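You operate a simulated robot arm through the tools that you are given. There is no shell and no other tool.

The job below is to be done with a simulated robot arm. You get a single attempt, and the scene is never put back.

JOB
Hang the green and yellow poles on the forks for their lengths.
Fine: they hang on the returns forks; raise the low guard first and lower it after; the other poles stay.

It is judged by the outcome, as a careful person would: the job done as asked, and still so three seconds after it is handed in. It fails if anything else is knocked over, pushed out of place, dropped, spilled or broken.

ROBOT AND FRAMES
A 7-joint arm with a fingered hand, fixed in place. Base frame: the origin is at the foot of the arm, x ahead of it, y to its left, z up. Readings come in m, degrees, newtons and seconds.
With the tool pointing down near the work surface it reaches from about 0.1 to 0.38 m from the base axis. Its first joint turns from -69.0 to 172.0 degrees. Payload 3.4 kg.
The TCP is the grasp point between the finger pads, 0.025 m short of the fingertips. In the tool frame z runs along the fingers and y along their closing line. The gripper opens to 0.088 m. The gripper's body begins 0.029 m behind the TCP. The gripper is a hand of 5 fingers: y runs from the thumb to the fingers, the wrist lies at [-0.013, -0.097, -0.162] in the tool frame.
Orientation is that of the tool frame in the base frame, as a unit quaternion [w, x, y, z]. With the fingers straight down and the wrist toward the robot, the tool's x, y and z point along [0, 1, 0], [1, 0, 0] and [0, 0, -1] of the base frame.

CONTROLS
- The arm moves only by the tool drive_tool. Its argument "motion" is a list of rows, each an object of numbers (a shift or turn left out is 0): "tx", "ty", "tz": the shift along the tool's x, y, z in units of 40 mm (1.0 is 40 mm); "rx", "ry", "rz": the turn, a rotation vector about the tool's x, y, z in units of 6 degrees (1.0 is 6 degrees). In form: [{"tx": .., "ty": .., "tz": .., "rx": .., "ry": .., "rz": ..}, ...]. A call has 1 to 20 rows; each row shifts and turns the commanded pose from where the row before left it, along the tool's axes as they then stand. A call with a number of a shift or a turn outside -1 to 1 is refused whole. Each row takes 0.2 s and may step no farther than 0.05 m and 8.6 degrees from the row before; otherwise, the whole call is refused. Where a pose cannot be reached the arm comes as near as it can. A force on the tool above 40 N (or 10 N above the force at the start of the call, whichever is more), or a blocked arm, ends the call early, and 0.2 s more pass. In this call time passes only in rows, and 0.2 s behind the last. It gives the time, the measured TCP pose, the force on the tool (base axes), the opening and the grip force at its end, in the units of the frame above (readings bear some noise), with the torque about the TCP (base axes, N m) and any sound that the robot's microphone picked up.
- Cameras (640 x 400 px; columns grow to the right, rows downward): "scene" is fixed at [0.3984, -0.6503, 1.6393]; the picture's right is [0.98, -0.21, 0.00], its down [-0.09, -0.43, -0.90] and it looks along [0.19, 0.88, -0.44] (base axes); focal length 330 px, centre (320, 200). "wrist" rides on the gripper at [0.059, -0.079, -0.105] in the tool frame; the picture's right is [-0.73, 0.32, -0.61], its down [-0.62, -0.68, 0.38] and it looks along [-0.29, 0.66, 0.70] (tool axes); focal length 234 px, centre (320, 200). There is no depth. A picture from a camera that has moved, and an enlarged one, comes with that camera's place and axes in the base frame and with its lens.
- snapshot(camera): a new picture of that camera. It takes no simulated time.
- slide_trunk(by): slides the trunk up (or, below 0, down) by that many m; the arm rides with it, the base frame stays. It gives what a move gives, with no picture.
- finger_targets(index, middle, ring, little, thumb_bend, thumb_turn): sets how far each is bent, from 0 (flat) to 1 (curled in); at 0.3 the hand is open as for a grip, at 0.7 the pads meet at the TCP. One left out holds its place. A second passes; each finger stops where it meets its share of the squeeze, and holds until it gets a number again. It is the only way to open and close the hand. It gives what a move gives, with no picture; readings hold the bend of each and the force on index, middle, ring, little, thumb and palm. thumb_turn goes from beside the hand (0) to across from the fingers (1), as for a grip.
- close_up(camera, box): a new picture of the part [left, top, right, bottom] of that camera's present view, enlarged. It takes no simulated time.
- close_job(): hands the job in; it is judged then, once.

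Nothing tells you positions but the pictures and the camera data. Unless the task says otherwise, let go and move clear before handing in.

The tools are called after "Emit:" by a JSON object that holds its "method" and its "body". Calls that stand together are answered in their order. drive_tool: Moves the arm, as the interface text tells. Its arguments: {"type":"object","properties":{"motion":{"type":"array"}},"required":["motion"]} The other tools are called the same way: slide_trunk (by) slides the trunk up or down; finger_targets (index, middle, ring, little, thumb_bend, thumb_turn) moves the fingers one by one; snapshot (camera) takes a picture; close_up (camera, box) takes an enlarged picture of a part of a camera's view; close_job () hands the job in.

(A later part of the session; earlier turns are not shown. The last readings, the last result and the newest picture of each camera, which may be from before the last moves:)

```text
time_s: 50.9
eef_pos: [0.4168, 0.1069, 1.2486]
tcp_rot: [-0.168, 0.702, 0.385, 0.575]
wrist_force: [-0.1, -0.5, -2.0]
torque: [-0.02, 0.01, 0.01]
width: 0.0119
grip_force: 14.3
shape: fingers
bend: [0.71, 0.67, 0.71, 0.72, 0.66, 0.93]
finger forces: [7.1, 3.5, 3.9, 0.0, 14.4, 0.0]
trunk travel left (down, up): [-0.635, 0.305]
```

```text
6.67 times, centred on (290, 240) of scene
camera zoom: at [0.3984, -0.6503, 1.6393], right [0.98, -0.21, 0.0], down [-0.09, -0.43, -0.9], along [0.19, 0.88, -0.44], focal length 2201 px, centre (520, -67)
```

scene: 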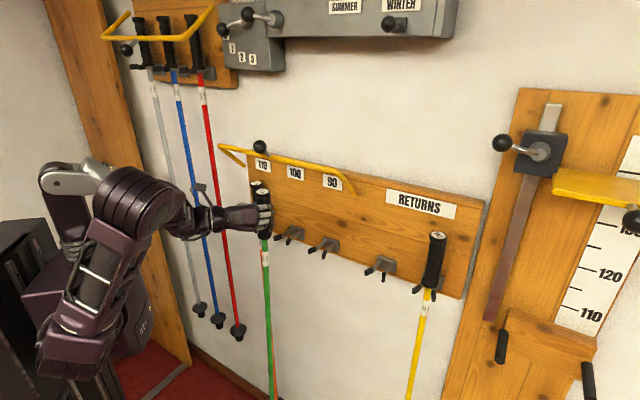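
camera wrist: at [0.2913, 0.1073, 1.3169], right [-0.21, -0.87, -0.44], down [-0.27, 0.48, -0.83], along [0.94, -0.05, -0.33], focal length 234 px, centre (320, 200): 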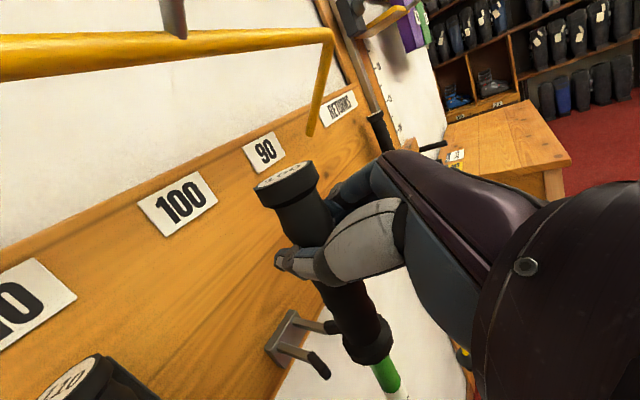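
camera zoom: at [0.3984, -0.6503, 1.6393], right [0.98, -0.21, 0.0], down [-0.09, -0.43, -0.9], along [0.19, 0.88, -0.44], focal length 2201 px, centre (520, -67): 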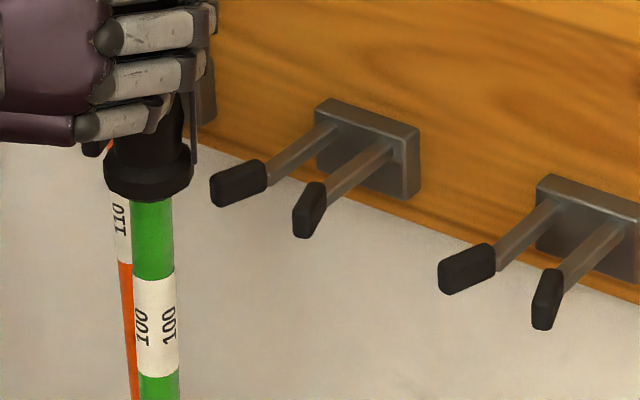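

The pole is in front of fork 100 (fork centre u≈0.222, prongs at z≈1.12). The shaft is about 1 cm left of centre at fork level and leaning about 2.5°, so I'll correct the roll and re-measure.

Emit:
{"method": "drive_tool", "body": {"motion": [{"rz": -0.22}, {"rz": -0.22}]}}

Emit:
{"method": "close_up", "body": {"camera": "wrist", "box": [230, 150, 430, 400]}}

Emit:
{"method": "close_up", "body": {"camera": "scene", "box": [230, 170, 330, 400]}}

Emit:
{"method": "close_up", "body": {"camera": "scene", "box": [250, 210, 330, 270]}}

```text
time_s: 51.5
eef_pos: [0.4177, 0.1066, 1.2485]
tcp_rot: [-0.154, 0.692, 0.402, 0.579]
wrist_force: [0.4, -0.2, -2.1]
torque: [-0.08, -0.04, 0.0]
width: 0.0121
grip_force: 14.2
shape: fingers
bend: [0.71, 0.67, 0.71, 0.72, 0.66, 0.94]
finger forces: [6.9, 3.5, 4.4, 0.0, 14.6, 0.1]
trunk travel left (down, up): [-0.635, 0.305]
```

```text
1.60 times, centred on (330, 275) of wrist
camera zoom: at [0.2893, 0.1072, 1.3126], right [-0.18, -0.89, -0.42], down [-0.24, 0.45, -0.86], along [0.95, -0.05, -0.3], focal length 375 px, centre (304, 80)
```

zoom: 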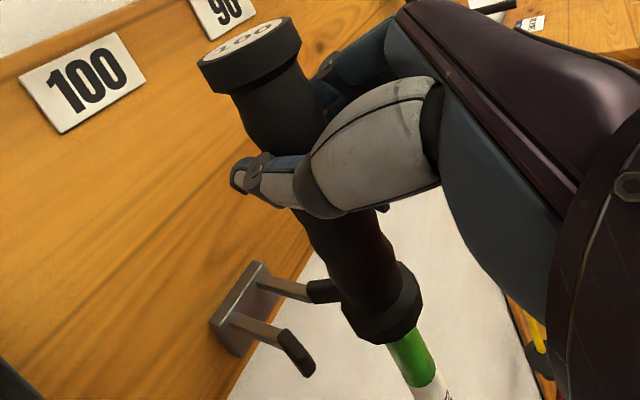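

```text
1.74 times, centred on (280, 285) of scene
camera zoom: at [0.3984, -0.6503, 1.6393], right [0.98, -0.21, 0.0], down [-0.09, -0.43, -0.9], along [0.19, 0.88, -0.44], focal length 574 px, centre (390, 52)
```

zoom: 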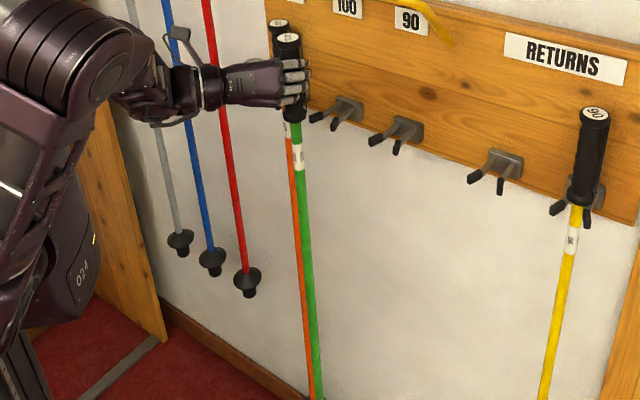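

```text
6.67 times, centred on (290, 240) of scene
camera zoom: at [0.3984, -0.6503, 1.6393], right [0.98, -0.21, 0.0], down [-0.09, -0.43, -0.9], along [0.19, 0.88, -0.44], focal length 2201 px, centre (520, -67)
```

zoom: 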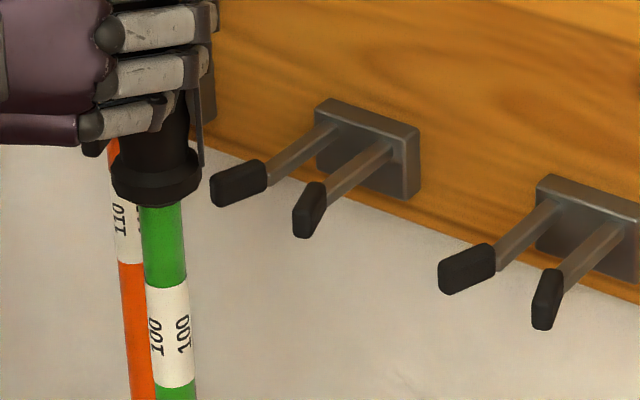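

The pole is plumb and its shaft is within 4 mm of the fork centre. I'm shifting right by that amount and starting the insertion toward the wall.

Emit:
{"method": "drive_tool", "body": {"motion": [{"tx": -0.023, "ty": 0.087}, {"tx": 0.07, "ty": 0.017, "tz": 0.25}, {"tx": 0.094, "ty": 0.023, "tz": 0.33}, {"tx": 0.07, "ty": 0.017, "tz": 0.25}]}}

Emit:
{"method": "close_up", "body": {"camera": "wrist", "box": [230, 150, 430, 400]}}

Emit:
{"method": "close_up", "body": {"camera": "scene", "box": [250, 200, 330, 260]}}

```text
time_s: 52.5
eef_pos: [0.4445, 0.1292, 1.2491]
tcp_rot: [-0.154, 0.693, 0.401, 0.579]
wrist_force: [-0.2, 0.3, -2.7]
torque: [0.06, 0.0, -0.03]
width: 0.0115
grip_force: 14.9
shape: fingers
bend: [0.71, 0.67, 0.71, 0.72, 0.66, 0.93]
finger forces: [7.1, 3.8, 3.7, 0.1, 14.3, 0.1]
trunk travel left (down, up): [-0.635, 0.305]
```

```text
1.60 times, centred on (330, 275) of wrist
camera zoom: at [0.317, 0.1297, 1.3125], right [-0.18, -0.89, -0.42], down [-0.25, 0.45, -0.86], along [0.95, -0.05, -0.3], focal length 375 px, centre (304, 80)
```

zoom: 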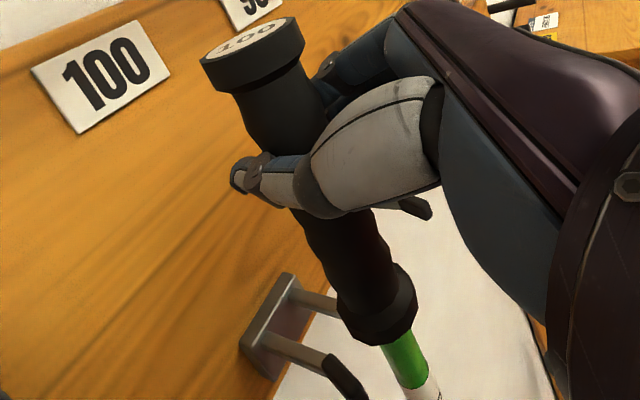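

```text
6.67 times, centred on (290, 230) of scene
camera zoom: at [0.3984, -0.6503, 1.6393], right [0.98, -0.21, 0.0], down [-0.09, -0.43, -0.9], along [0.19, 0.88, -0.44], focal length 2201 px, centre (520, 0)
```

zoom: 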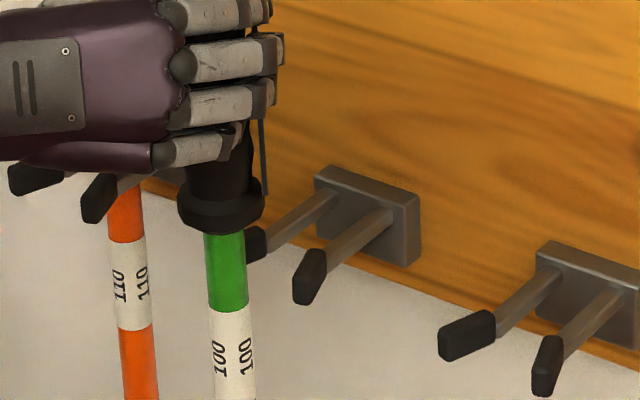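

Emit:
{"method": "drive_tool", "body": {"motion": [{"tx": 0.067, "ty": 0.035, "tz": 0.26}, {"tx": 0.067, "ty": 0.02, "tz": 0.24}, {"tx": 0.067, "ty": 0.016, "tz": 0.24}]}}

Emit:
{"method": "close_up", "body": {"camera": "wrist", "box": [230, 150, 430, 400]}}

Emit:
{"method": "close_up", "body": {"camera": "scene", "box": [250, 200, 330, 260]}}

```text
time_s: 53.3
eef_pos: [0.468, 0.1502, 1.2477]
tcp_rot: [-0.155, 0.693, 0.402, 0.578]
wrist_force: [0.4, -0.4, -2.4]
torque: [0.03, 0.01, 0.02]
width: 0.0116
grip_force: 14.3
shape: fingers
bend: [0.71, 0.67, 0.71, 0.72, 0.66, 0.93]
finger forces: [7.0, 3.7, 3.8, 0.1, 14.3, 0.1]
trunk travel left (down, up): [-0.635, 0.305]
```

```text
1.60 times, centred on (330, 275) of wrist
camera zoom: at [0.3393, 0.1507, 1.3123], right [-0.18, -0.89, -0.42], down [-0.25, 0.45, -0.86], along [0.95, -0.05, -0.3], focal length 375 px, centre (304, 80)
```

zoom: 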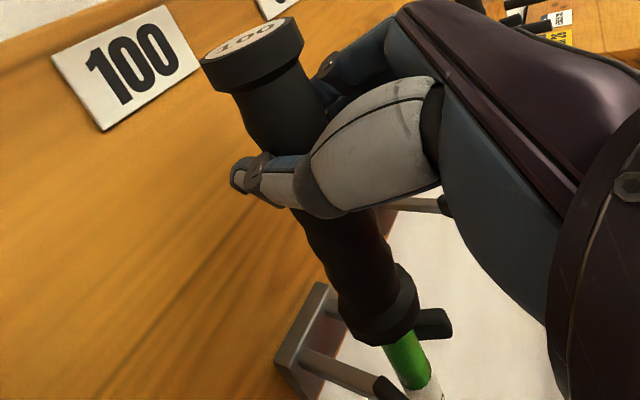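

```text
6.67 times, centred on (290, 230) of scene
camera zoom: at [0.3984, -0.6503, 1.6393], right [0.98, -0.21, 0.0], down [-0.09, -0.43, -0.9], along [0.19, 0.88, -0.44], focal length 2201 px, centre (520, 0)
```

zoom: 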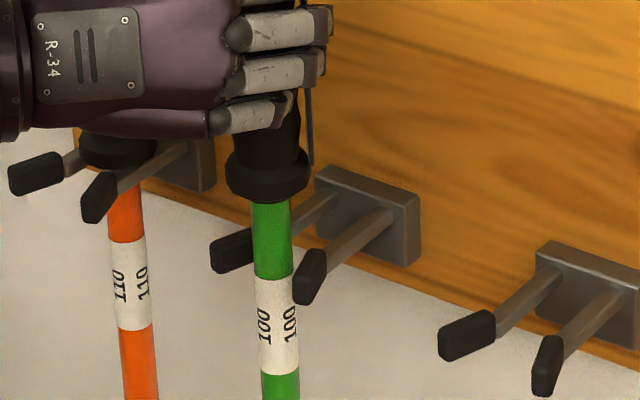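

The shaft is passing between the fork tips without contact. I'm continuing in.

Emit:
{"method": "drive_tool", "body": {"motion": [{"tx": 0.067, "ty": 0.016, "tz": 0.235}, {"tx": 0.067, "ty": 0.016, "tz": 0.235}, {"tx": 0.067, "ty": 0.016, "tz": 0.235}]}}

Emit:
{"method": "close_up", "body": {"camera": "wrist", "box": [230, 150, 430, 400]}}

Emit:
{"method": "close_up", "body": {"camera": "scene", "box": [250, 190, 330, 250]}}

```text
time_s: 54.1
eef_pos: [0.4881, 0.1714, 1.2494]
tcp_rot: [-0.155, 0.694, 0.401, 0.578]
wrist_force: [-0.4, -0.5, -2.1]
torque: [-0.03, 0.0, -0.04]
width: 0.0118
grip_force: 14.8
shape: fingers
bend: [0.71, 0.67, 0.71, 0.72, 0.66, 0.93]
finger forces: [7.1, 3.7, 4.0, 0.0, 14.3, 0.0]
trunk travel left (down, up): [-0.635, 0.305]
```

```text
1.60 times, centred on (330, 275) of wrist
camera zoom: at [0.3597, 0.1719, 1.3126], right [-0.18, -0.89, -0.42], down [-0.25, 0.45, -0.86], along [0.95, -0.05, -0.3], focal length 375 px, centre (304, 80)
```

zoom: 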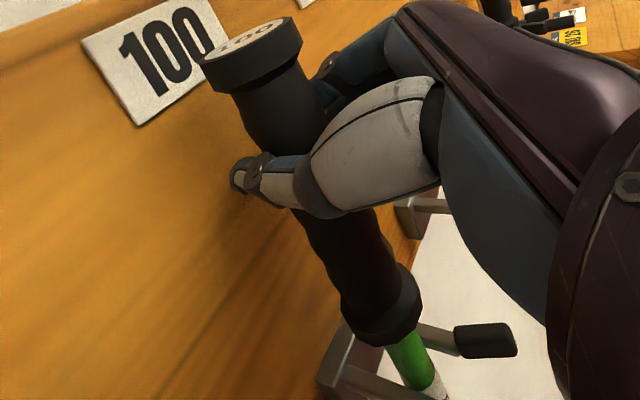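

```text
6.67 times, centred on (290, 220) of scene
camera zoom: at [0.3984, -0.6503, 1.6393], right [0.98, -0.21, 0.0], down [-0.09, -0.43, -0.9], along [0.19, 0.88, -0.44], focal length 2201 px, centre (520, 67)
```

zoom: 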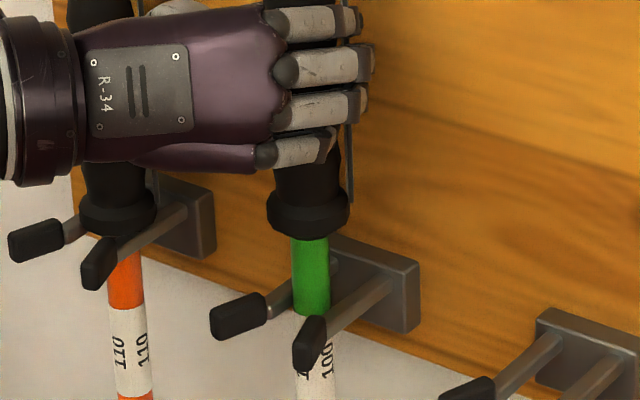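

The shaft is seated between the prongs at the hanging distance. I'm lowering the pole until the collar rests on the fork.

Emit:
{"method": "drive_tool", "body": {"motion": [{"tx": -0.208, "ty": -0.057, "tz": 0.063}, {"tx": -0.208, "ty": -0.057, "tz": 0.063}, {"tx": -0.208, "ty": -0.057, "tz": 0.063}, {"tx": -0.16, "ty": -0.044, "tz": 0.048}]}}

Emit:
{"method": "close_up", "body": {"camera": "wrist", "box": [230, 150, 430, 400]}}

Emit:
{"method": "close_up", "body": {"camera": "scene", "box": [250, 190, 330, 250]}}

```text
time_s: 55.1
eef_pos: [0.4886, 0.1713, 1.2132]
tcp_rot: [-0.154, 0.693, 0.402, 0.579]
wrist_force: [-0.2, 0.2, -2.1]
torque: [0.0, -0.01, -0.01]
width: 0.0119
grip_force: 14.5
shape: fingers
bend: [0.71, 0.67, 0.71, 0.72, 0.66, 0.94]
finger forces: [7.2, 3.7, 4.0, 0.0, 14.3, 0.0]
trunk travel left (down, up): [-0.635, 0.305]
```

```text
1.60 times, centred on (330, 275) of wrist
camera zoom: at [0.3592, 0.1717, 1.2786], right [-0.18, -0.89, -0.42], down [-0.25, 0.45, -0.86], along [0.95, -0.05, -0.3], focal length 375 px, centre (304, 80)
```

zoom: 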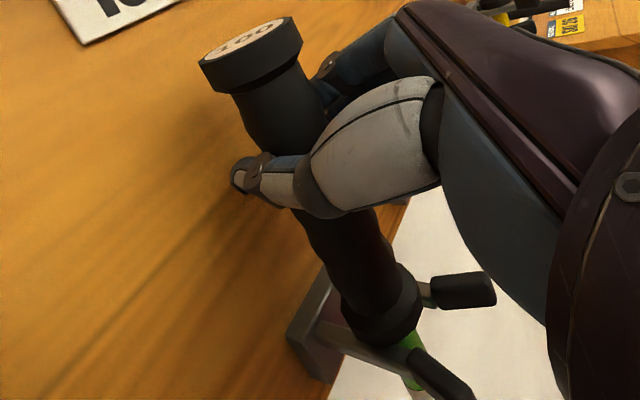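

```text
6.67 times, centred on (290, 220) of scene
camera zoom: at [0.3984, -0.6503, 1.6393], right [0.98, -0.21, 0.0], down [-0.09, -0.43, -0.9], along [0.19, 0.88, -0.44], focal length 2201 px, centre (520, 67)
```

zoom: 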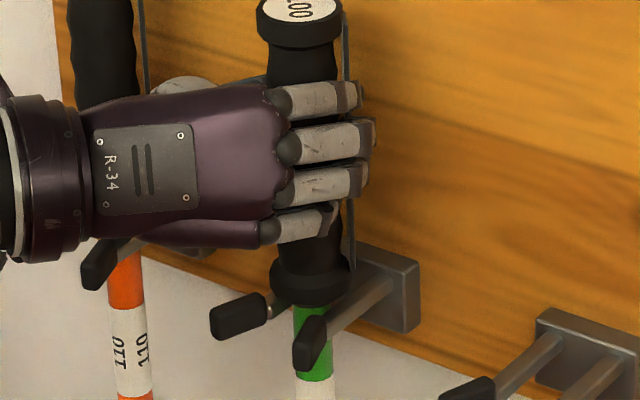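

Emit:
{"method": "drive_tool", "body": {"motion": [{"tx": -0.093, "ty": -0.025, "tz": 0.028}, {"tx": -0.093, "ty": -0.025, "tz": 0.028}]}}

Emit:
{"method": "close_up", "body": {"camera": "scene", "box": [250, 190, 330, 250]}}

```text
time_s: 55.7
eef_pos: [0.4866, 0.1708, 1.2067]
tcp_rot: [-0.154, 0.692, 0.401, 0.58]
wrist_force: [1.1, 1.6, 2.9]
torque: [0.03, -0.08, 0.03]
width: 0.0118
grip_force: 14.9
shape: fingers
bend: [0.71, 0.67, 0.71, 0.72, 0.66, 0.93]
finger forces: [7.0, 4.1, 4.1, 0.0, 14.5, 0.1]
trunk travel left (down, up): [-0.635, 0.305]
```

```text
6.67 times, centred on (290, 220) of scene
camera zoom: at [0.3984, -0.6503, 1.6393], right [0.98, -0.21, 0.0], down [-0.09, -0.43, -0.9], along [0.19, 0.88, -0.44], focal length 2201 px, centre (520, 67)
```

zoom: 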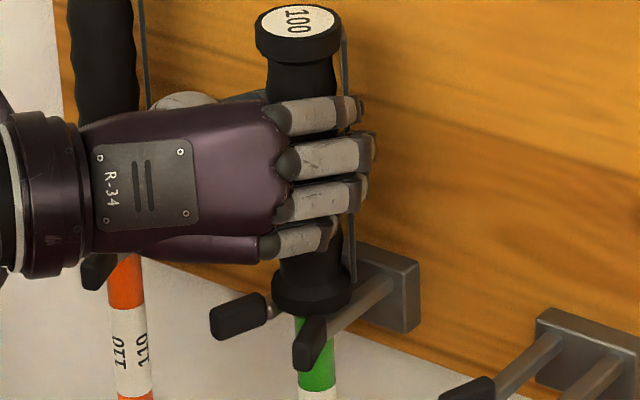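

The load reversed (+2.9 N), so the collar is on the prongs. I'm releasing gently in two stages.

Emit:
{"method": "finger_targets", "body": {"index": 0.58, "middle": 0.58, "ring": 0.58, "little": 0.58, "thumb_bend": 0.56}}

Emit:
{"method": "finger_targets", "body": {"index": 0.3, "middle": 0.3, "ring": 0.3, "little": 0.3, "thumb_bend": 0.3}}

Emit:
{"method": "close_up", "body": {"camera": "scene", "box": [230, 180, 350, 270]}}

Emit:
{"method": "snapshot", "body": {"camera": "wrist"}}

```text
time_s: 56.7
eef_pos: [0.4865, 0.1715, 1.2068]
tcp_rot: [-0.154, 0.693, 0.402, 0.579]
wrist_force: [-0.6, 1.3, -0.5]
torque: [0.02, -0.04, 0.0]
width: 0.0276
grip_force: 0.1
shape: fingers
bend: [0.57, 0.57, 0.57, 0.57, 0.56, 0.97]
finger forces: [0.1, 0.1, 0.1, 0.1, 0.5, 0.1]
trunk travel left (down, up): [-0.635, 0.305]
```

```text
time_s: 57.7
eef_pos: [0.4876, 0.1704, 1.2059]
tcp_rot: [-0.154, 0.693, 0.401, 0.579]
wrist_force: [0.2, 0.6, 0.0]
torque: [-0.01, -0.01, 0.0]
width: 0.0844
grip_force: 0.2
shape: fingers
bend: [0.3, 0.3, 0.3, 0.3, 0.3, 0.97]
finger forces: [0.0, 0.1, 0.0, 0.1, 0.0, 0.0]
trunk travel left (down, up): [-0.635, 0.305]
```

```text
4.44 times, centred on (290, 225) of scene
camera zoom: at [0.3984, -0.6503, 1.6393], right [0.98, -0.21, 0.0], down [-0.09, -0.43, -0.9], along [0.19, 0.88, -0.44], focal length 1467 px, centre (453, 89)
```

zoom: 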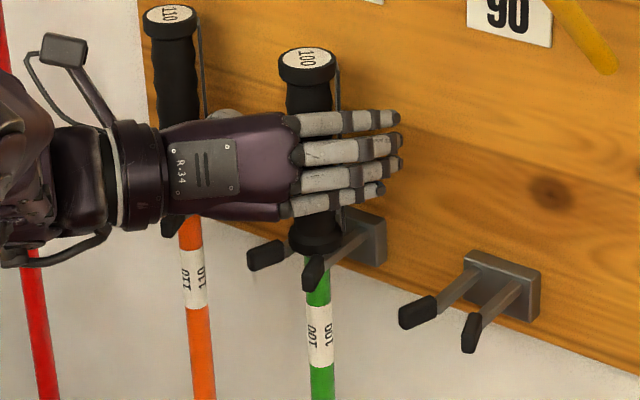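

```text
taken
camera wrist: at [0.3588, 0.1714, 1.2708], right [-0.18, -0.89, -0.42], down [-0.24, 0.45, -0.86], along [0.95, -0.05, -0.3], focal length 234 px, centre (320, 200)
```

wrist: 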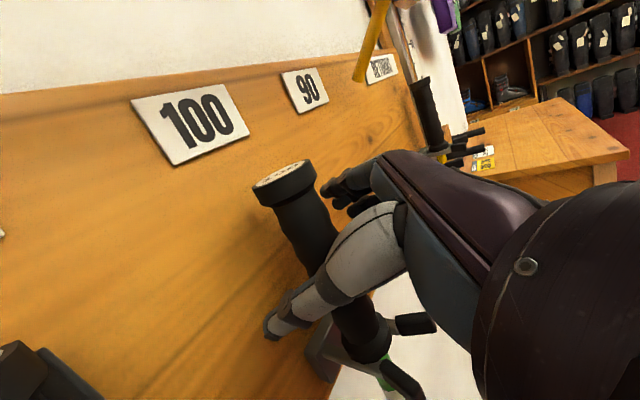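

Green now hangs on fork 100. I'm withdrawing the open hand straight back.

Emit:
{"method": "drive_tool", "body": {"motion": [{"tx": -0.069, "ty": -0.017, "tz": -0.24}, {"tx": -0.103, "ty": -0.025, "tz": -0.36}, {"tx": -0.137, "ty": -0.033, "tz": -0.48}, {"tx": -0.137, "ty": -0.033, "tz": -0.48}, {"tx": -0.137, "ty": -0.033, "tz": -0.48}, {"tx": -0.137, "ty": -0.033, "tz": -0.48}, {"tx": -0.103, "ty": -0.025, "tz": -0.36}]}}

Emit:
{"method": "snapshot", "body": {"camera": "scene"}}

Emit:
{"method": "close_up", "body": {"camera": "scene", "box": [230, 180, 350, 270]}}

Emit:
{"method": "snapshot", "body": {"camera": "wrist"}}

```text
time_s: 59.3
eef_pos: [0.4021, 0.0855, 1.2074]
tcp_rot: [-0.153, 0.693, 0.402, 0.579]
wrist_force: [-0.2, 0.4, 0.2]
torque: [0.01, -0.01, -0.01]
width: 0.0844
grip_force: 0.0
shape: fingers
bend: [0.3, 0.3, 0.3, 0.3, 0.3, 0.97]
finger forces: [0.0, 0.0, 0.0, 0.1, 0.0, 0.0]
trunk travel left (down, up): [-0.635, 0.305]
```

```text
taken
```

scene: 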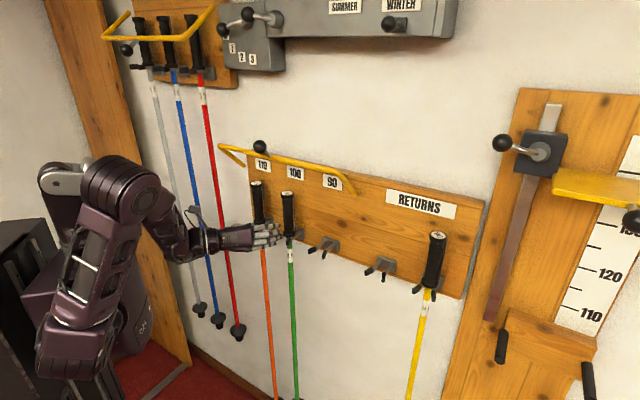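

```text
4.44 times, centred on (290, 225) of scene
camera zoom: at [0.3984, -0.6503, 1.6393], right [0.98, -0.21, 0.0], down [-0.09, -0.43, -0.9], along [0.19, 0.88, -0.44], focal length 1467 px, centre (453, 89)
```

zoom: 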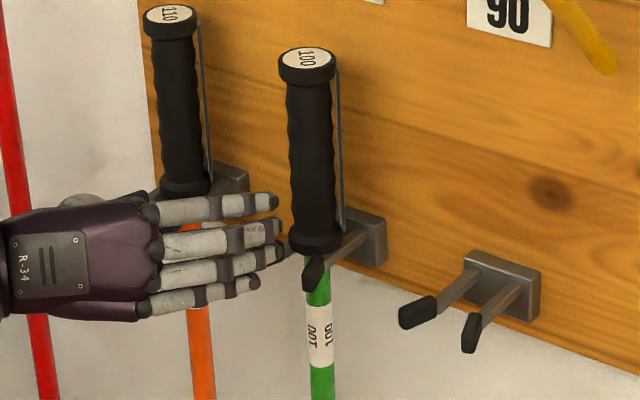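

```text
taken
camera wrist: at [0.2735, 0.0853, 1.271], right [-0.18, -0.89, -0.42], down [-0.24, 0.45, -0.86], along [0.95, -0.05, -0.3], focal length 234 px, centre (320, 200)
```

wrist: 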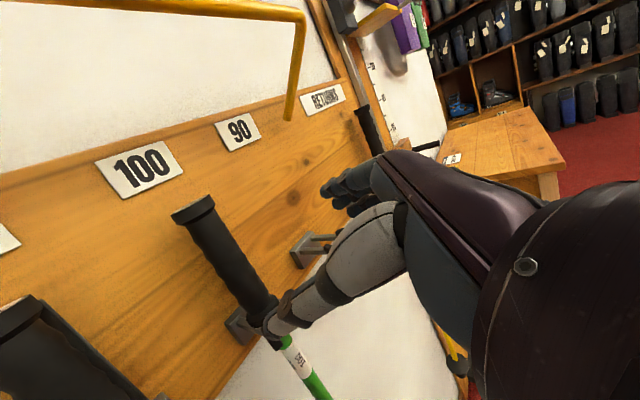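

Green hangs plumb on fork 100. I'll keep this slightly rolled hand orientation, since it matches how a gripped pole settles, and move right along the board to the yellow pole.

Emit:
{"method": "drive_tool", "body": {"motion": [{"tx": -0.193, "ty": 0.751, "tz": 0.039}, {"tx": -0.193, "ty": 0.751, "tz": 0.039}, {"tx": -0.193, "ty": 0.751, "tz": 0.039}, {"tx": -0.193, "ty": 0.751, "tz": 0.039}, {"tx": -0.193, "ty": 0.751, "tz": 0.039}, {"tx": -0.193, "ty": 0.751, "tz": 0.039}, {"tx": -0.193, "ty": 0.751, "tz": 0.039}, {"tx": -0.193, "ty": 0.751, "tz": 0.039}]}}

Emit:
{"method": "snapshot", "body": {"camera": "scene"}}

```text
time_s: 61.1
eef_pos: [0.5875, -0.0826, 1.2059]
tcp_rot: [-0.154, 0.694, 0.402, 0.578]
wrist_force: [0.1, -0.2, -0.9]
torque: [0.02, -0.04, -0.02]
width: 0.0845
grip_force: 0.0
shape: fingers
bend: [0.3, 0.3, 0.3, 0.3, 0.3, 0.97]
finger forces: [0.0, 0.1, 0.1, 0.0, 0.0, 0.1]
trunk travel left (down, up): [-0.635, 0.305]
```

```text
taken
```

scene: 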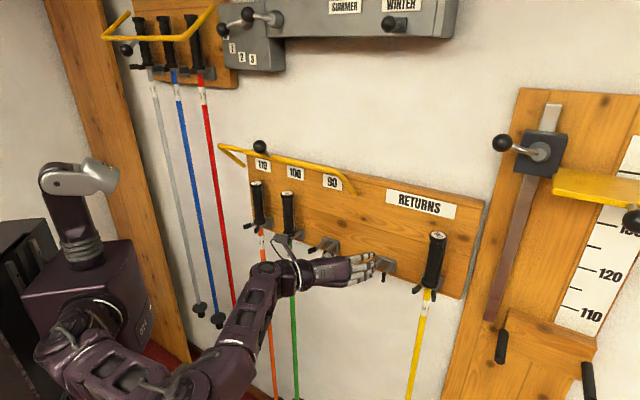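

Emit:
{"method": "drive_tool", "body": {"motion": [{"tx": -0.193, "ty": 0.751, "tz": 0.039}, {"tx": -0.193, "ty": 0.751, "tz": 0.039}, {"tx": -0.193, "ty": 0.751, "tz": 0.039}, {"tx": -0.193, "ty": 0.751, "tz": 0.039}, {"tx": -0.18, "ty": 0.72, "tz": 0.039}]}}

Emit:
{"method": "snapshot", "body": {"camera": "scene"}}

Emit:
{"method": "snapshot", "body": {"camera": "wrist"}}

```text
time_s: 62.3
eef_pos: [0.7029, -0.1839, 1.2063]
tcp_rot: [-0.154, 0.693, 0.402, 0.578]
wrist_force: [1.1, -0.9, 0.4]
torque: [0.01, 0.0, -0.02]
width: 0.0847
grip_force: 0.1
shape: fingers
bend: [0.3, 0.3, 0.3, 0.3, 0.3, 0.97]
finger forces: [0.1, 0.0, 0.1, 0.0, 0.0, 0.0]
trunk travel left (down, up): [-0.635, 0.305]
```

```text
taken
```

scene: 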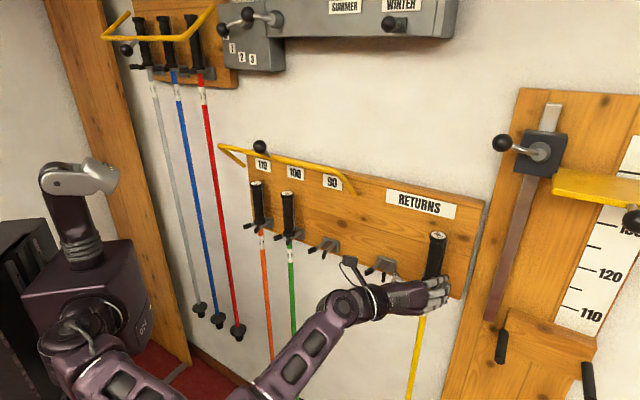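

```text
taken
camera wrist: at [0.5739, -0.1841, 1.27], right [-0.18, -0.89, -0.42], down [-0.24, 0.45, -0.86], along [0.95, -0.05, -0.3], focal length 234 px, centre (320, 200)
```

wrist: 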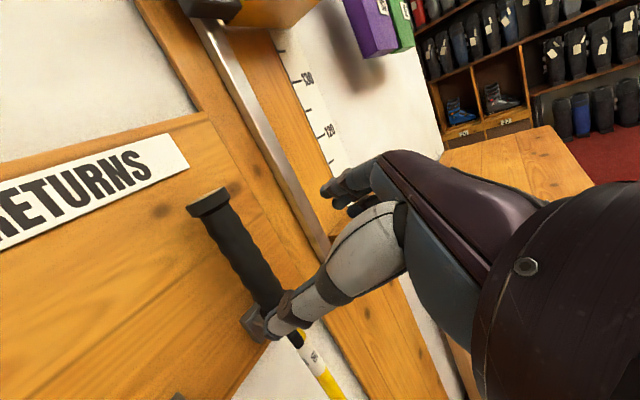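

The hand is in front of the yellow handle and aligned. I'm advancing onto it.

Emit:
{"method": "drive_tool", "body": {"motion": [{"tx": 0.102, "ty": 0.028, "tz": 0.356}, {"tx": 0.102, "ty": 0.028, "tz": 0.356}, {"tx": 0.102, "ty": 0.028, "tz": 0.356}, {"tx": 0.102, "ty": 0.028, "tz": 0.356}]}}

Emit:
{"method": "snapshot", "body": {"camera": "wrist"}}

Emit:
{"method": "close_up", "body": {"camera": "scene", "box": [350, 190, 510, 310]}}

```text
time_s: 63.3
eef_pos: [0.7446, -0.1416, 1.2048]
tcp_rot: [-0.153, 0.693, 0.402, 0.578]
wrist_force: [-0.2, -0.4, 0.1]
torque: [-0.02, -0.02, 0.02]
width: 0.0847
grip_force: 0.0
shape: fingers
bend: [0.3, 0.3, 0.3, 0.3, 0.3, 0.97]
finger forces: [0.0, 0.0, 0.0, 0.1, 0.0, 0.0]
trunk travel left (down, up): [-0.635, 0.305]
```

```text
taken
camera wrist: at [0.6166, -0.1408, 1.2699], right [-0.18, -0.89, -0.42], down [-0.25, 0.45, -0.86], along [0.95, -0.05, -0.3], focal length 234 px, centre (320, 200)
```

wrist: 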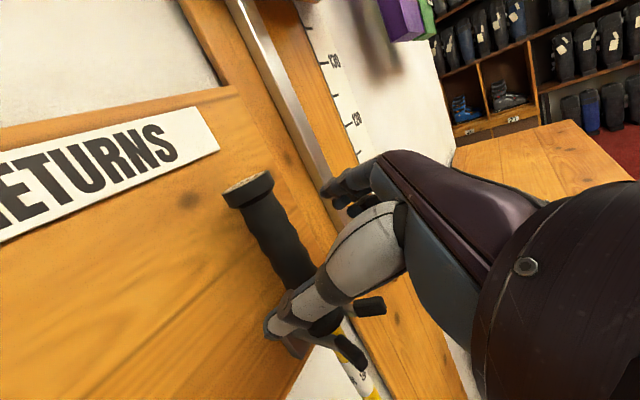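

```text
3.33 times, centred on (430, 250) of scene
camera zoom: at [0.3984, -0.6503, 1.6393], right [0.98, -0.21, 0.0], down [-0.09, -0.43, -0.9], along [0.19, 0.88, -0.44], focal length 1100 px, centre (-47, 33)
```

zoom: 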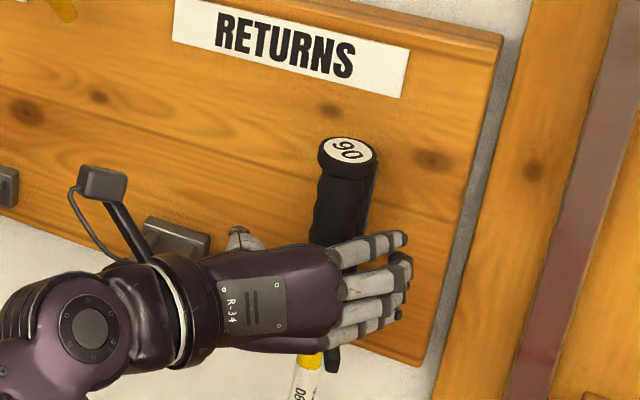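

Emit:
{"method": "drive_tool", "body": {"motion": [{"tx": 0.103, "ty": 0.026, "tz": 0.36}, {"tx": 0.103, "ty": 0.026, "tz": 0.36}, {"tx": 0.103, "ty": 0.026, "tz": 0.36}]}}

Emit:
{"method": "snapshot", "body": {"camera": "wrist"}}

Emit:
{"method": "close_up", "body": {"camera": "scene", "box": [350, 190, 510, 310]}}

```text
time_s: 64.1
eef_pos: [0.7755, -0.1095, 1.2055]
tcp_rot: [-0.154, 0.693, 0.402, 0.578]
wrist_force: [0.6, -0.1, 0.0]
torque: [-0.01, 0.0, 0.02]
width: 0.0846
grip_force: 0.1
shape: fingers
bend: [0.3, 0.3, 0.3, 0.3, 0.3, 0.97]
finger forces: [0.1, 0.0, 0.1, 0.1, 0.0, 0.1]
trunk travel left (down, up): [-0.635, 0.305]
```

```text
taken
camera wrist: at [0.6479, -0.1089, 1.2702], right [-0.18, -0.89, -0.42], down [-0.25, 0.45, -0.86], along [0.95, -0.05, -0.3], focal length 234 px, centre (320, 200)
```

wrist: 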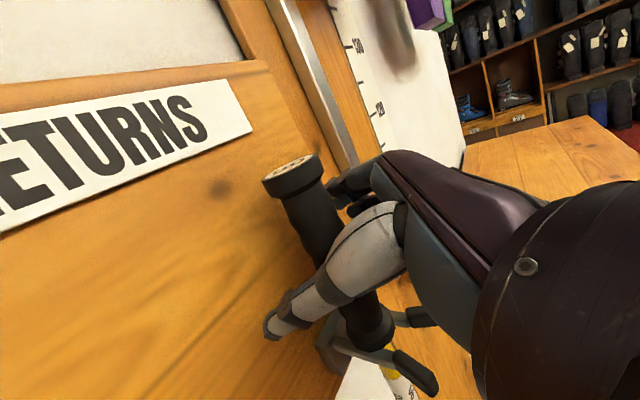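

```text
3.33 times, centred on (430, 250) of scene
camera zoom: at [0.3984, -0.6503, 1.6393], right [0.98, -0.21, 0.0], down [-0.09, -0.43, -0.9], along [0.19, 0.88, -0.44], focal length 1100 px, centre (-47, 33)
```

zoom: 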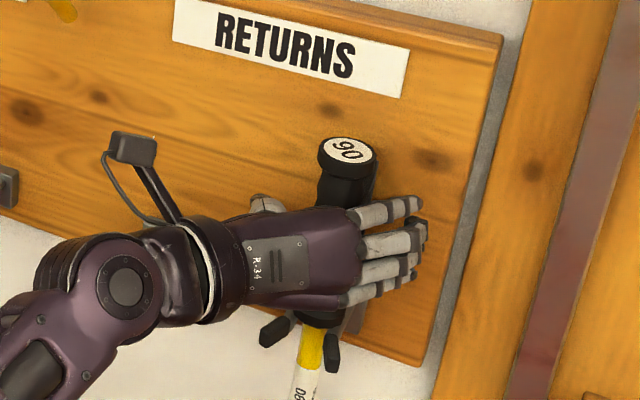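

Emit:
{"method": "drive_tool", "body": {"motion": [{"ty": 0.14}]}}

Emit:
{"method": "finger_targets", "body": {"index": 0.56, "middle": 0.56, "ring": 0.56, "little": 0.56, "thumb_bend": 0.58}}

Emit:
{"method": "finger_targets", "body": {"index": 0.72, "middle": 0.72, "ring": 0.7, "little": 0.66, "thumb_bend": 0.76}}

Emit:
{"method": "close_up", "body": {"camera": "scene", "box": [350, 190, 510, 310]}}

Emit:
{"method": "snapshot", "body": {"camera": "wrist"}}

```text
time_s: 64.5
eef_pos: [0.7807, -0.1127, 1.2084]
tcp_rot: [-0.154, 0.693, 0.401, 0.579]
wrist_force: [-0.3, -0.3, 0.4]
torque: [0.02, 0.0, 0.0]
width: 0.0845
grip_force: 0.0
shape: fingers
bend: [0.3, 0.3, 0.3, 0.3, 0.3, 0.97]
finger forces: [0.0, 0.0, 0.0, 0.0, 0.0, 0.0]
trunk travel left (down, up): [-0.635, 0.305]
```

```text
time_s: 65.5
eef_pos: [0.7789, -0.1133, 1.2085]
tcp_rot: [-0.155, 0.693, 0.401, 0.578]
wrist_force: [0.9, -0.7, 0.3]
torque: [0.02, 0.0, 0.02]
width: 0.028
grip_force: 0.0
shape: fingers
bend: [0.56, 0.56, 0.56, 0.56, 0.57, 0.97]
finger forces: [0.0, 0.0, 0.0, 0.0, 0.0, 0.0]
trunk travel left (down, up): [-0.635, 0.305]
```

```text
time_s: 66.5
eef_pos: [0.7795, -0.1131, 1.2084]
tcp_rot: [-0.154, 0.693, 0.402, 0.578]
wrist_force: [-0.3, -0.6, -0.5]
torque: [-0.02, -0.04, 0.0]
width: 0.0123
grip_force: 14.3
shape: fingers
bend: [0.71, 0.66, 0.67, 0.66, 0.65, 0.96]
finger forces: [8.6, 4.2, 2.1, 0.0, 13.0, 0.1]
trunk travel left (down, up): [-0.635, 0.305]
```

```text
3.33 times, centred on (430, 250) of scene
camera zoom: at [0.3984, -0.6503, 1.6393], right [0.98, -0.21, 0.0], down [-0.09, -0.43, -0.9], along [0.19, 0.88, -0.44], focal length 1100 px, centre (-47, 33)
```

zoom: 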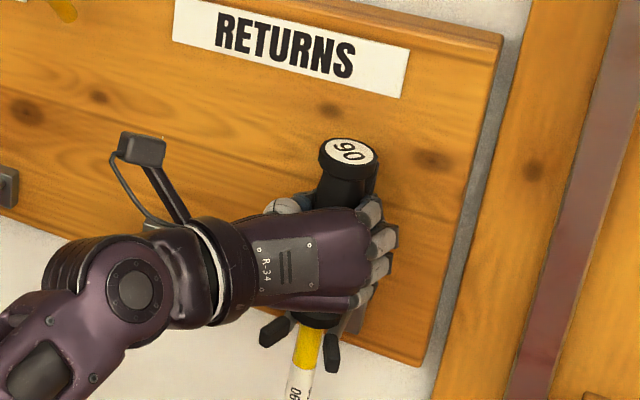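

```text
taken
camera wrist: at [0.6519, -0.1131, 1.2718], right [-0.18, -0.89, -0.42], down [-0.25, 0.45, -0.86], along [0.95, -0.05, -0.3], focal length 234 px, centre (320, 200)
```

wrist: 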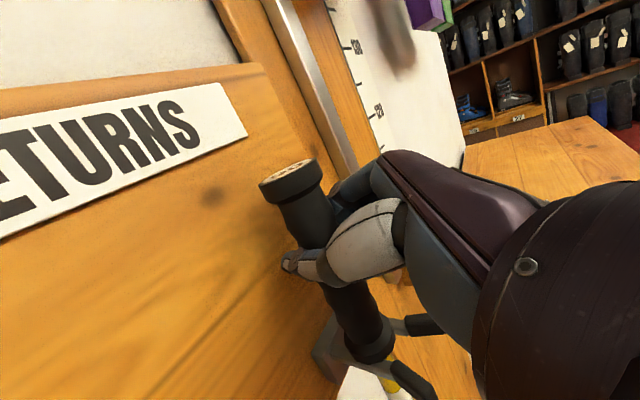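

The grip is neutral at 14 N with no side load. I'm lifting 4 cm.

Emit:
{"method": "drive_tool", "body": {"motion": [{"tx": 0.231, "ty": 0.063, "tz": -0.07}, {"tx": 0.231, "ty": 0.063, "tz": -0.07}, {"tx": 0.231, "ty": 0.063, "tz": -0.07}, {"tx": 0.231, "ty": 0.063, "tz": -0.07}]}}

Emit:
{"method": "close_up", "body": {"camera": "scene", "box": [350, 190, 510, 310]}}

Emit:
{"method": "snapshot", "body": {"camera": "wrist"}}

```text
time_s: 67.5
eef_pos: [0.7797, -0.112, 1.2465]
tcp_rot: [-0.154, 0.693, 0.402, 0.578]
wrist_force: [-0.1, 0.1, -2.0]
torque: [-0.08, -0.03, 0.03]
width: 0.0121
grip_force: 14.1
shape: fingers
bend: [0.71, 0.67, 0.67, 0.66, 0.65, 0.96]
finger forces: [8.1, 4.2, 2.8, 0.0, 12.9, 0.1]
trunk travel left (down, up): [-0.635, 0.305]
```

```text
3.33 times, centred on (430, 250) of scene
camera zoom: at [0.3984, -0.6503, 1.6393], right [0.98, -0.21, 0.0], down [-0.09, -0.43, -0.9], along [0.19, 0.88, -0.44], focal length 1100 px, centre (-47, 33)
```

zoom: 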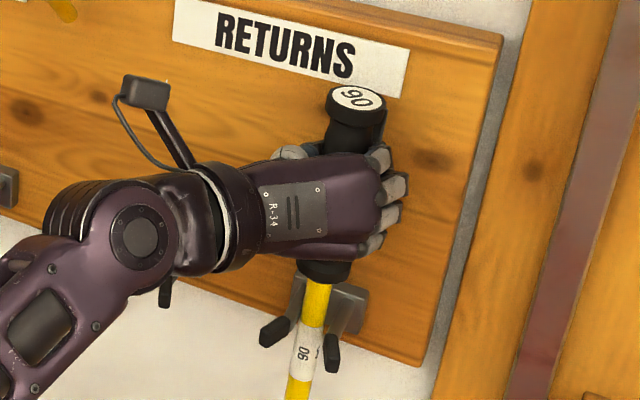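

```text
taken
camera wrist: at [0.6513, -0.1125, 1.3116], right [-0.18, -0.89, -0.42], down [-0.25, 0.45, -0.86], along [0.95, -0.05, -0.3], focal length 234 px, centre (320, 200)
```

wrist: 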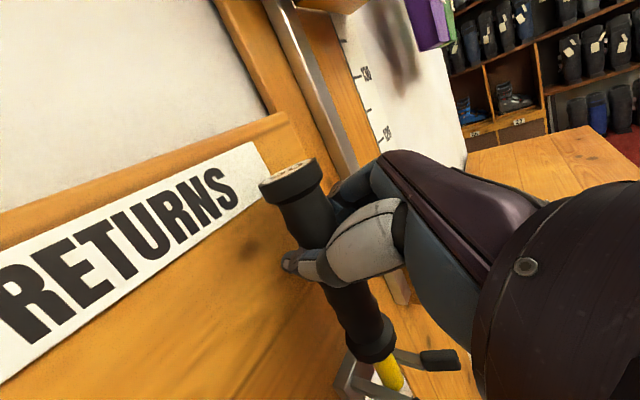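

Lifted cleanly with the collar well above the prongs. I'm pulling straight out from the wall.

Emit:
{"method": "drive_tool", "body": {"motion": [{"tx": -0.055, "ty": -0.013, "tz": -0.19}, {"tx": -0.083, "ty": -0.02, "tz": -0.29}, {"tx": -0.11, "ty": -0.026, "tz": -0.385}, {"tx": -0.11, "ty": -0.026, "tz": -0.385}, {"tx": -0.11, "ty": -0.026, "tz": -0.385}, {"tx": -0.11, "ty": -0.026, "tz": -0.385}, {"tx": -0.083, "ty": -0.02, "tz": -0.29}]}}

Emit:
{"method": "snapshot", "body": {"camera": "scene"}}

Emit:
{"method": "close_up", "body": {"camera": "wrist", "box": [220, 140, 480, 400]}}

Emit:
{"method": "close_up", "body": {"camera": "scene", "box": [330, 200, 470, 400]}}

```text
time_s: 69.1
eef_pos: [0.7121, -0.1817, 1.247]
tcp_rot: [-0.155, 0.693, 0.401, 0.579]
wrist_force: [-0.2, 0.1, -1.6]
torque: [-0.02, 0.02, -0.02]
width: 0.0116
grip_force: 13.8
shape: fingers
bend: [0.71, 0.67, 0.67, 0.66, 0.66, 0.96]
finger forces: [8.9, 3.8, 1.9, 0.1, 13.0, 0.0]
trunk travel left (down, up): [-0.635, 0.305]
```

```text
taken
```

scene: 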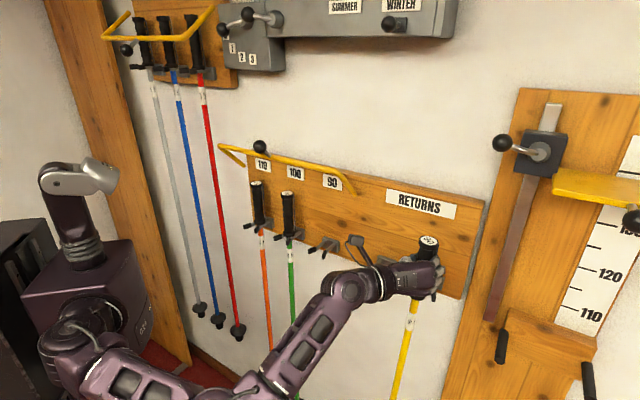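

```text
1.54 times, centred on (350, 270) of wrist
camera zoom: at [0.5838, -0.1812, 1.3118], right [-0.18, -0.89, -0.42], down [-0.25, 0.45, -0.86], along [0.95, -0.05, -0.3], focal length 360 px, centre (274, 92)
```

zoom: 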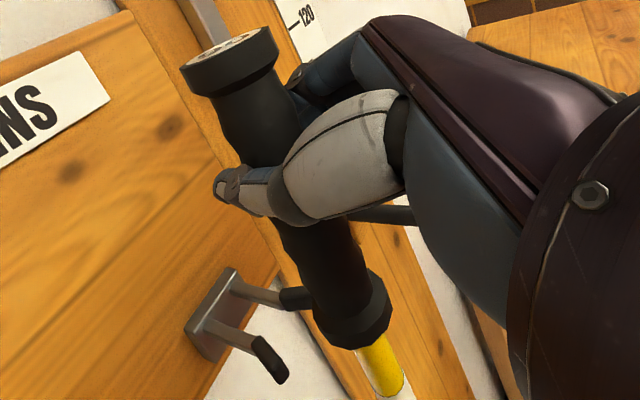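

```text
2.00 times, centred on (400, 300) of scene
camera zoom: at [0.3984, -0.6503, 1.6393], right [0.98, -0.21, 0.0], down [-0.09, -0.43, -0.9], along [0.19, 0.88, -0.44], focal length 660 px, centre (160, 0)
```

zoom: 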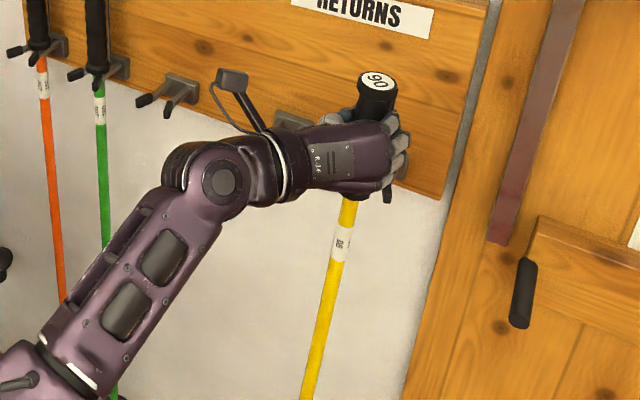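

The yellow pole is free and nearly plumb. I'm carrying it left toward fork 90 in two stages.

Emit:
{"method": "drive_tool", "body": {"motion": [{"tx": 0.079, "ty": -0.292, "tz": -0.003}, {"tx": 0.157, "ty": -0.583, "tz": -0.005}, {"tx": 0.157, "ty": -0.583, "tz": -0.005}, {"tx": 0.157, "ty": -0.583, "tz": -0.005}, {"tx": 0.157, "ty": -0.583, "tz": -0.005}, {"tx": 0.157, "ty": -0.583, "tz": -0.005}, {"tx": 0.079, "ty": -0.292, "tz": -0.003}]}}

Emit:
{"method": "drive_tool", "body": {"motion": [{"tx": 0.079, "ty": -0.292, "tz": -0.003}, {"tx": 0.157, "ty": -0.583, "tz": -0.005}, {"tx": 0.157, "ty": -0.583, "tz": -0.005}, {"tx": 0.157, "ty": -0.583, "tz": -0.005}, {"tx": 0.157, "ty": -0.583, "tz": -0.005}, {"tx": 0.11, "ty": -0.4, "tz": -0.005}, {"tx": 0.079, "ty": -0.292, "tz": -0.003}]}}

Emit:
{"method": "snapshot", "body": {"camera": "scene"}}

Emit:
{"method": "snapshot", "body": {"camera": "wrist"}}

```text
time_s: 70.7
eef_pos: [0.6086, -0.0795, 1.2467]
tcp_rot: [-0.154, 0.693, 0.401, 0.579]
wrist_force: [0.8, 0.3, -2.2]
torque: [0.0, -0.03, 0.0]
width: 0.0112
grip_force: 13.8
shape: fingers
bend: [0.71, 0.67, 0.67, 0.66, 0.67, 0.96]
finger forces: [8.8, 3.8, 1.8, 0.1, 13.2, 0.0]
trunk travel left (down, up): [-0.635, 0.305]
```

```text
time_s: 72.3
eef_pos: [0.5104, 0.0168, 1.2495]
tcp_rot: [-0.154, 0.693, 0.401, 0.579]
wrist_force: [0.3, 0.7, -2.1]
torque: [-0.04, -0.02, 0.02]
width: 0.0109
grip_force: 13.2
shape: fingers
bend: [0.71, 0.67, 0.67, 0.66, 0.67, 0.96]
finger forces: [8.0, 3.6, 2.0, 0.0, 12.9, 0.1]
trunk travel left (down, up): [-0.635, 0.305]
```

```text
taken
```

scene: 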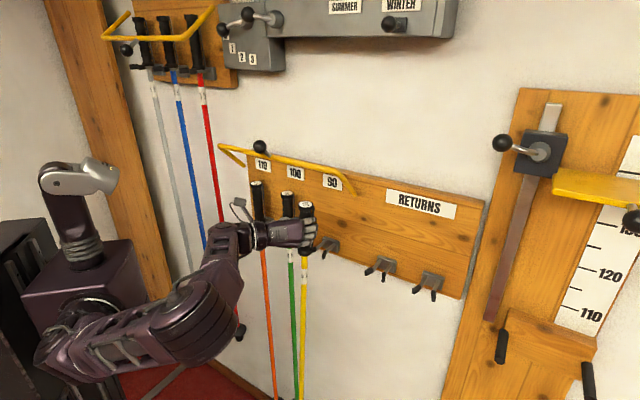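

```text
taken
camera wrist: at [0.3824, 0.0171, 1.3125], right [-0.18, -0.89, -0.42], down [-0.24, 0.45, -0.86], along [0.95, -0.05, -0.3], focal length 234 px, centre (320, 200)
```

wrist: 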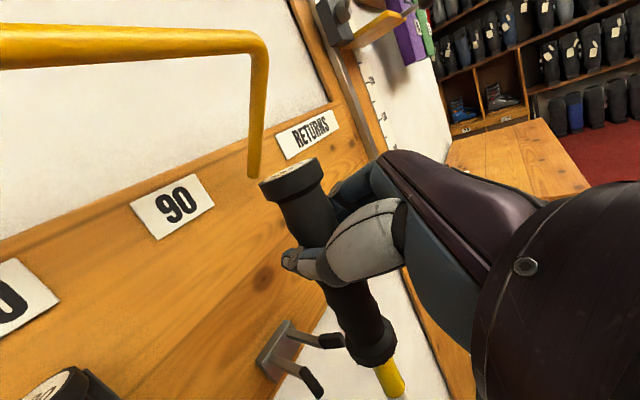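

Emit:
{"method": "close_up", "body": {"camera": "scene", "box": [250, 190, 350, 400]}}

Emit:
{"method": "close_up", "body": {"camera": "scene", "box": [275, 220, 355, 280]}}

Emit:
{"method": "close_up", "body": {"camera": "wrist", "box": [230, 150, 430, 400]}}

```text
1.90 times, centred on (300, 295) of scene
camera zoom: at [0.3984, -0.6503, 1.6393], right [0.98, -0.21, 0.0], down [-0.09, -0.43, -0.9], along [0.19, 0.88, -0.44], focal length 629 px, centre (358, 19)
```

zoom: 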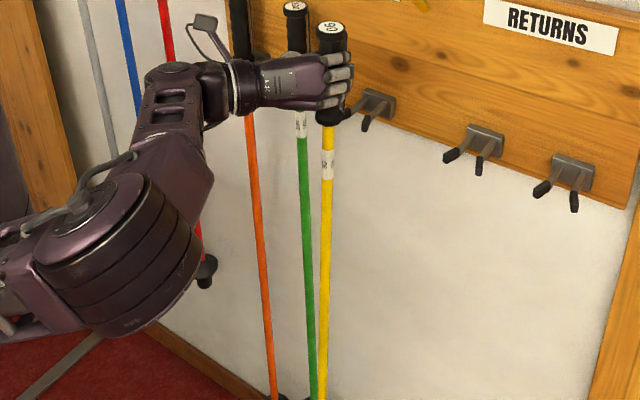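

```text
6.67 times, centred on (315, 250) of scene
camera zoom: at [0.3984, -0.6503, 1.6393], right [0.98, -0.21, 0.0], down [-0.09, -0.43, -0.9], along [0.19, 0.88, -0.44], focal length 2201 px, centre (353, -133)
```

zoom: 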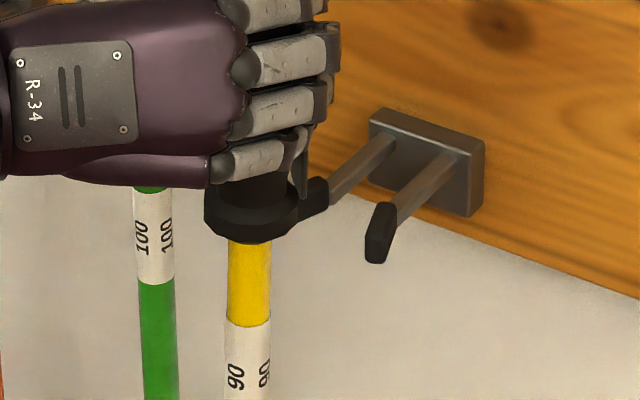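

```text
1.60 times, centred on (330, 275) of wrist
camera zoom: at [0.3824, 0.0171, 1.3125], right [-0.18, -0.89, -0.42], down [-0.24, 0.45, -0.86], along [0.95, -0.05, -0.3], focal length 375 px, centre (304, 80)
```

zoom: 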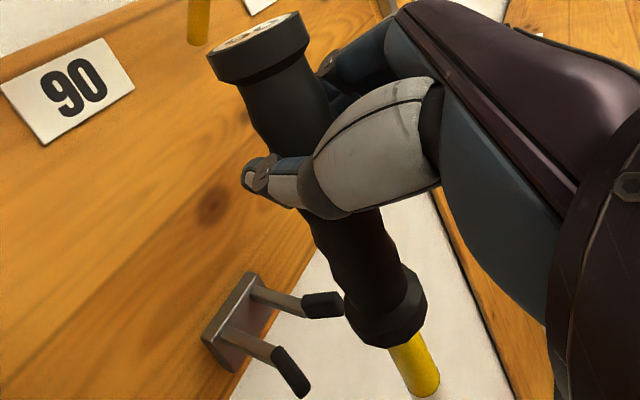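

Emit:
{"method": "drive_tool", "body": {"motion": [{"rz": -0.19}, {"rz": -0.19}]}}

Emit:
{"method": "close_up", "body": {"camera": "scene", "box": [250, 190, 350, 400]}}

Emit:
{"method": "close_up", "body": {"camera": "scene", "box": [275, 220, 355, 280]}}

Emit:
{"method": "close_up", "body": {"camera": "wrist", "box": [230, 150, 430, 400]}}

```text
time_s: 72.9
eef_pos: [0.511, 0.0162, 1.2483]
tcp_rot: [-0.143, 0.684, 0.416, 0.582]
wrist_force: [-1.4, -0.9, -2.4]
torque: [-0.05, -0.02, 0.02]
width: 0.0107
grip_force: 13.4
shape: fingers
bend: [0.71, 0.67, 0.67, 0.66, 0.67, 0.96]
finger forces: [7.8, 3.6, 2.1, 0.0, 13.0, 0.0]
trunk travel left (down, up): [-0.635, 0.305]
```

```text
1.90 times, centred on (300, 295) of scene
camera zoom: at [0.3984, -0.6503, 1.6393], right [0.98, -0.21, 0.0], down [-0.09, -0.43, -0.9], along [0.19, 0.88, -0.44], focal length 629 px, centre (358, 19)
```

zoom: 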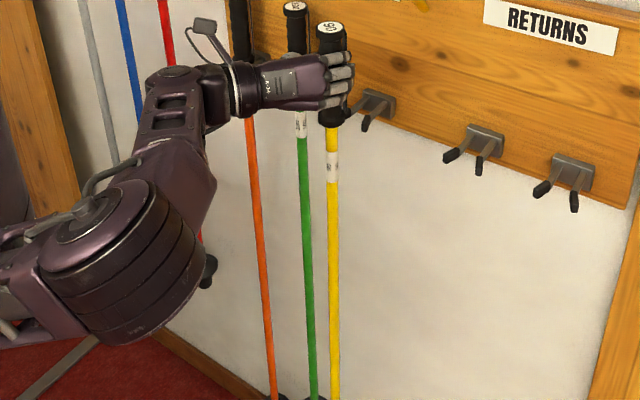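

```text
6.67 times, centred on (315, 250) of scene
camera zoom: at [0.3984, -0.6503, 1.6393], right [0.98, -0.21, 0.0], down [-0.09, -0.43, -0.9], along [0.19, 0.88, -0.44], focal length 2201 px, centre (353, -133)
```

zoom: 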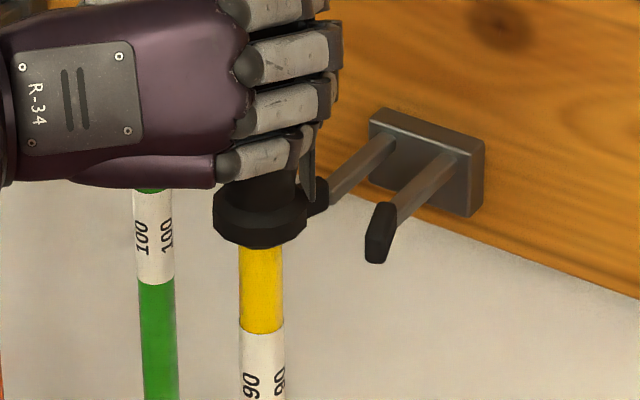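

```text
1.60 times, centred on (330, 275) of wrist
camera zoom: at [0.3813, 0.0169, 1.3088], right [-0.16, -0.9, -0.4], down [-0.23, 0.43, -0.88], along [0.96, -0.05, -0.27], focal length 375 px, centre (304, 80)
```

zoom: 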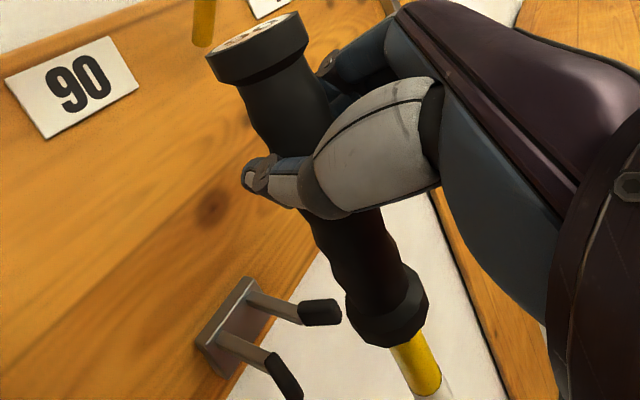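

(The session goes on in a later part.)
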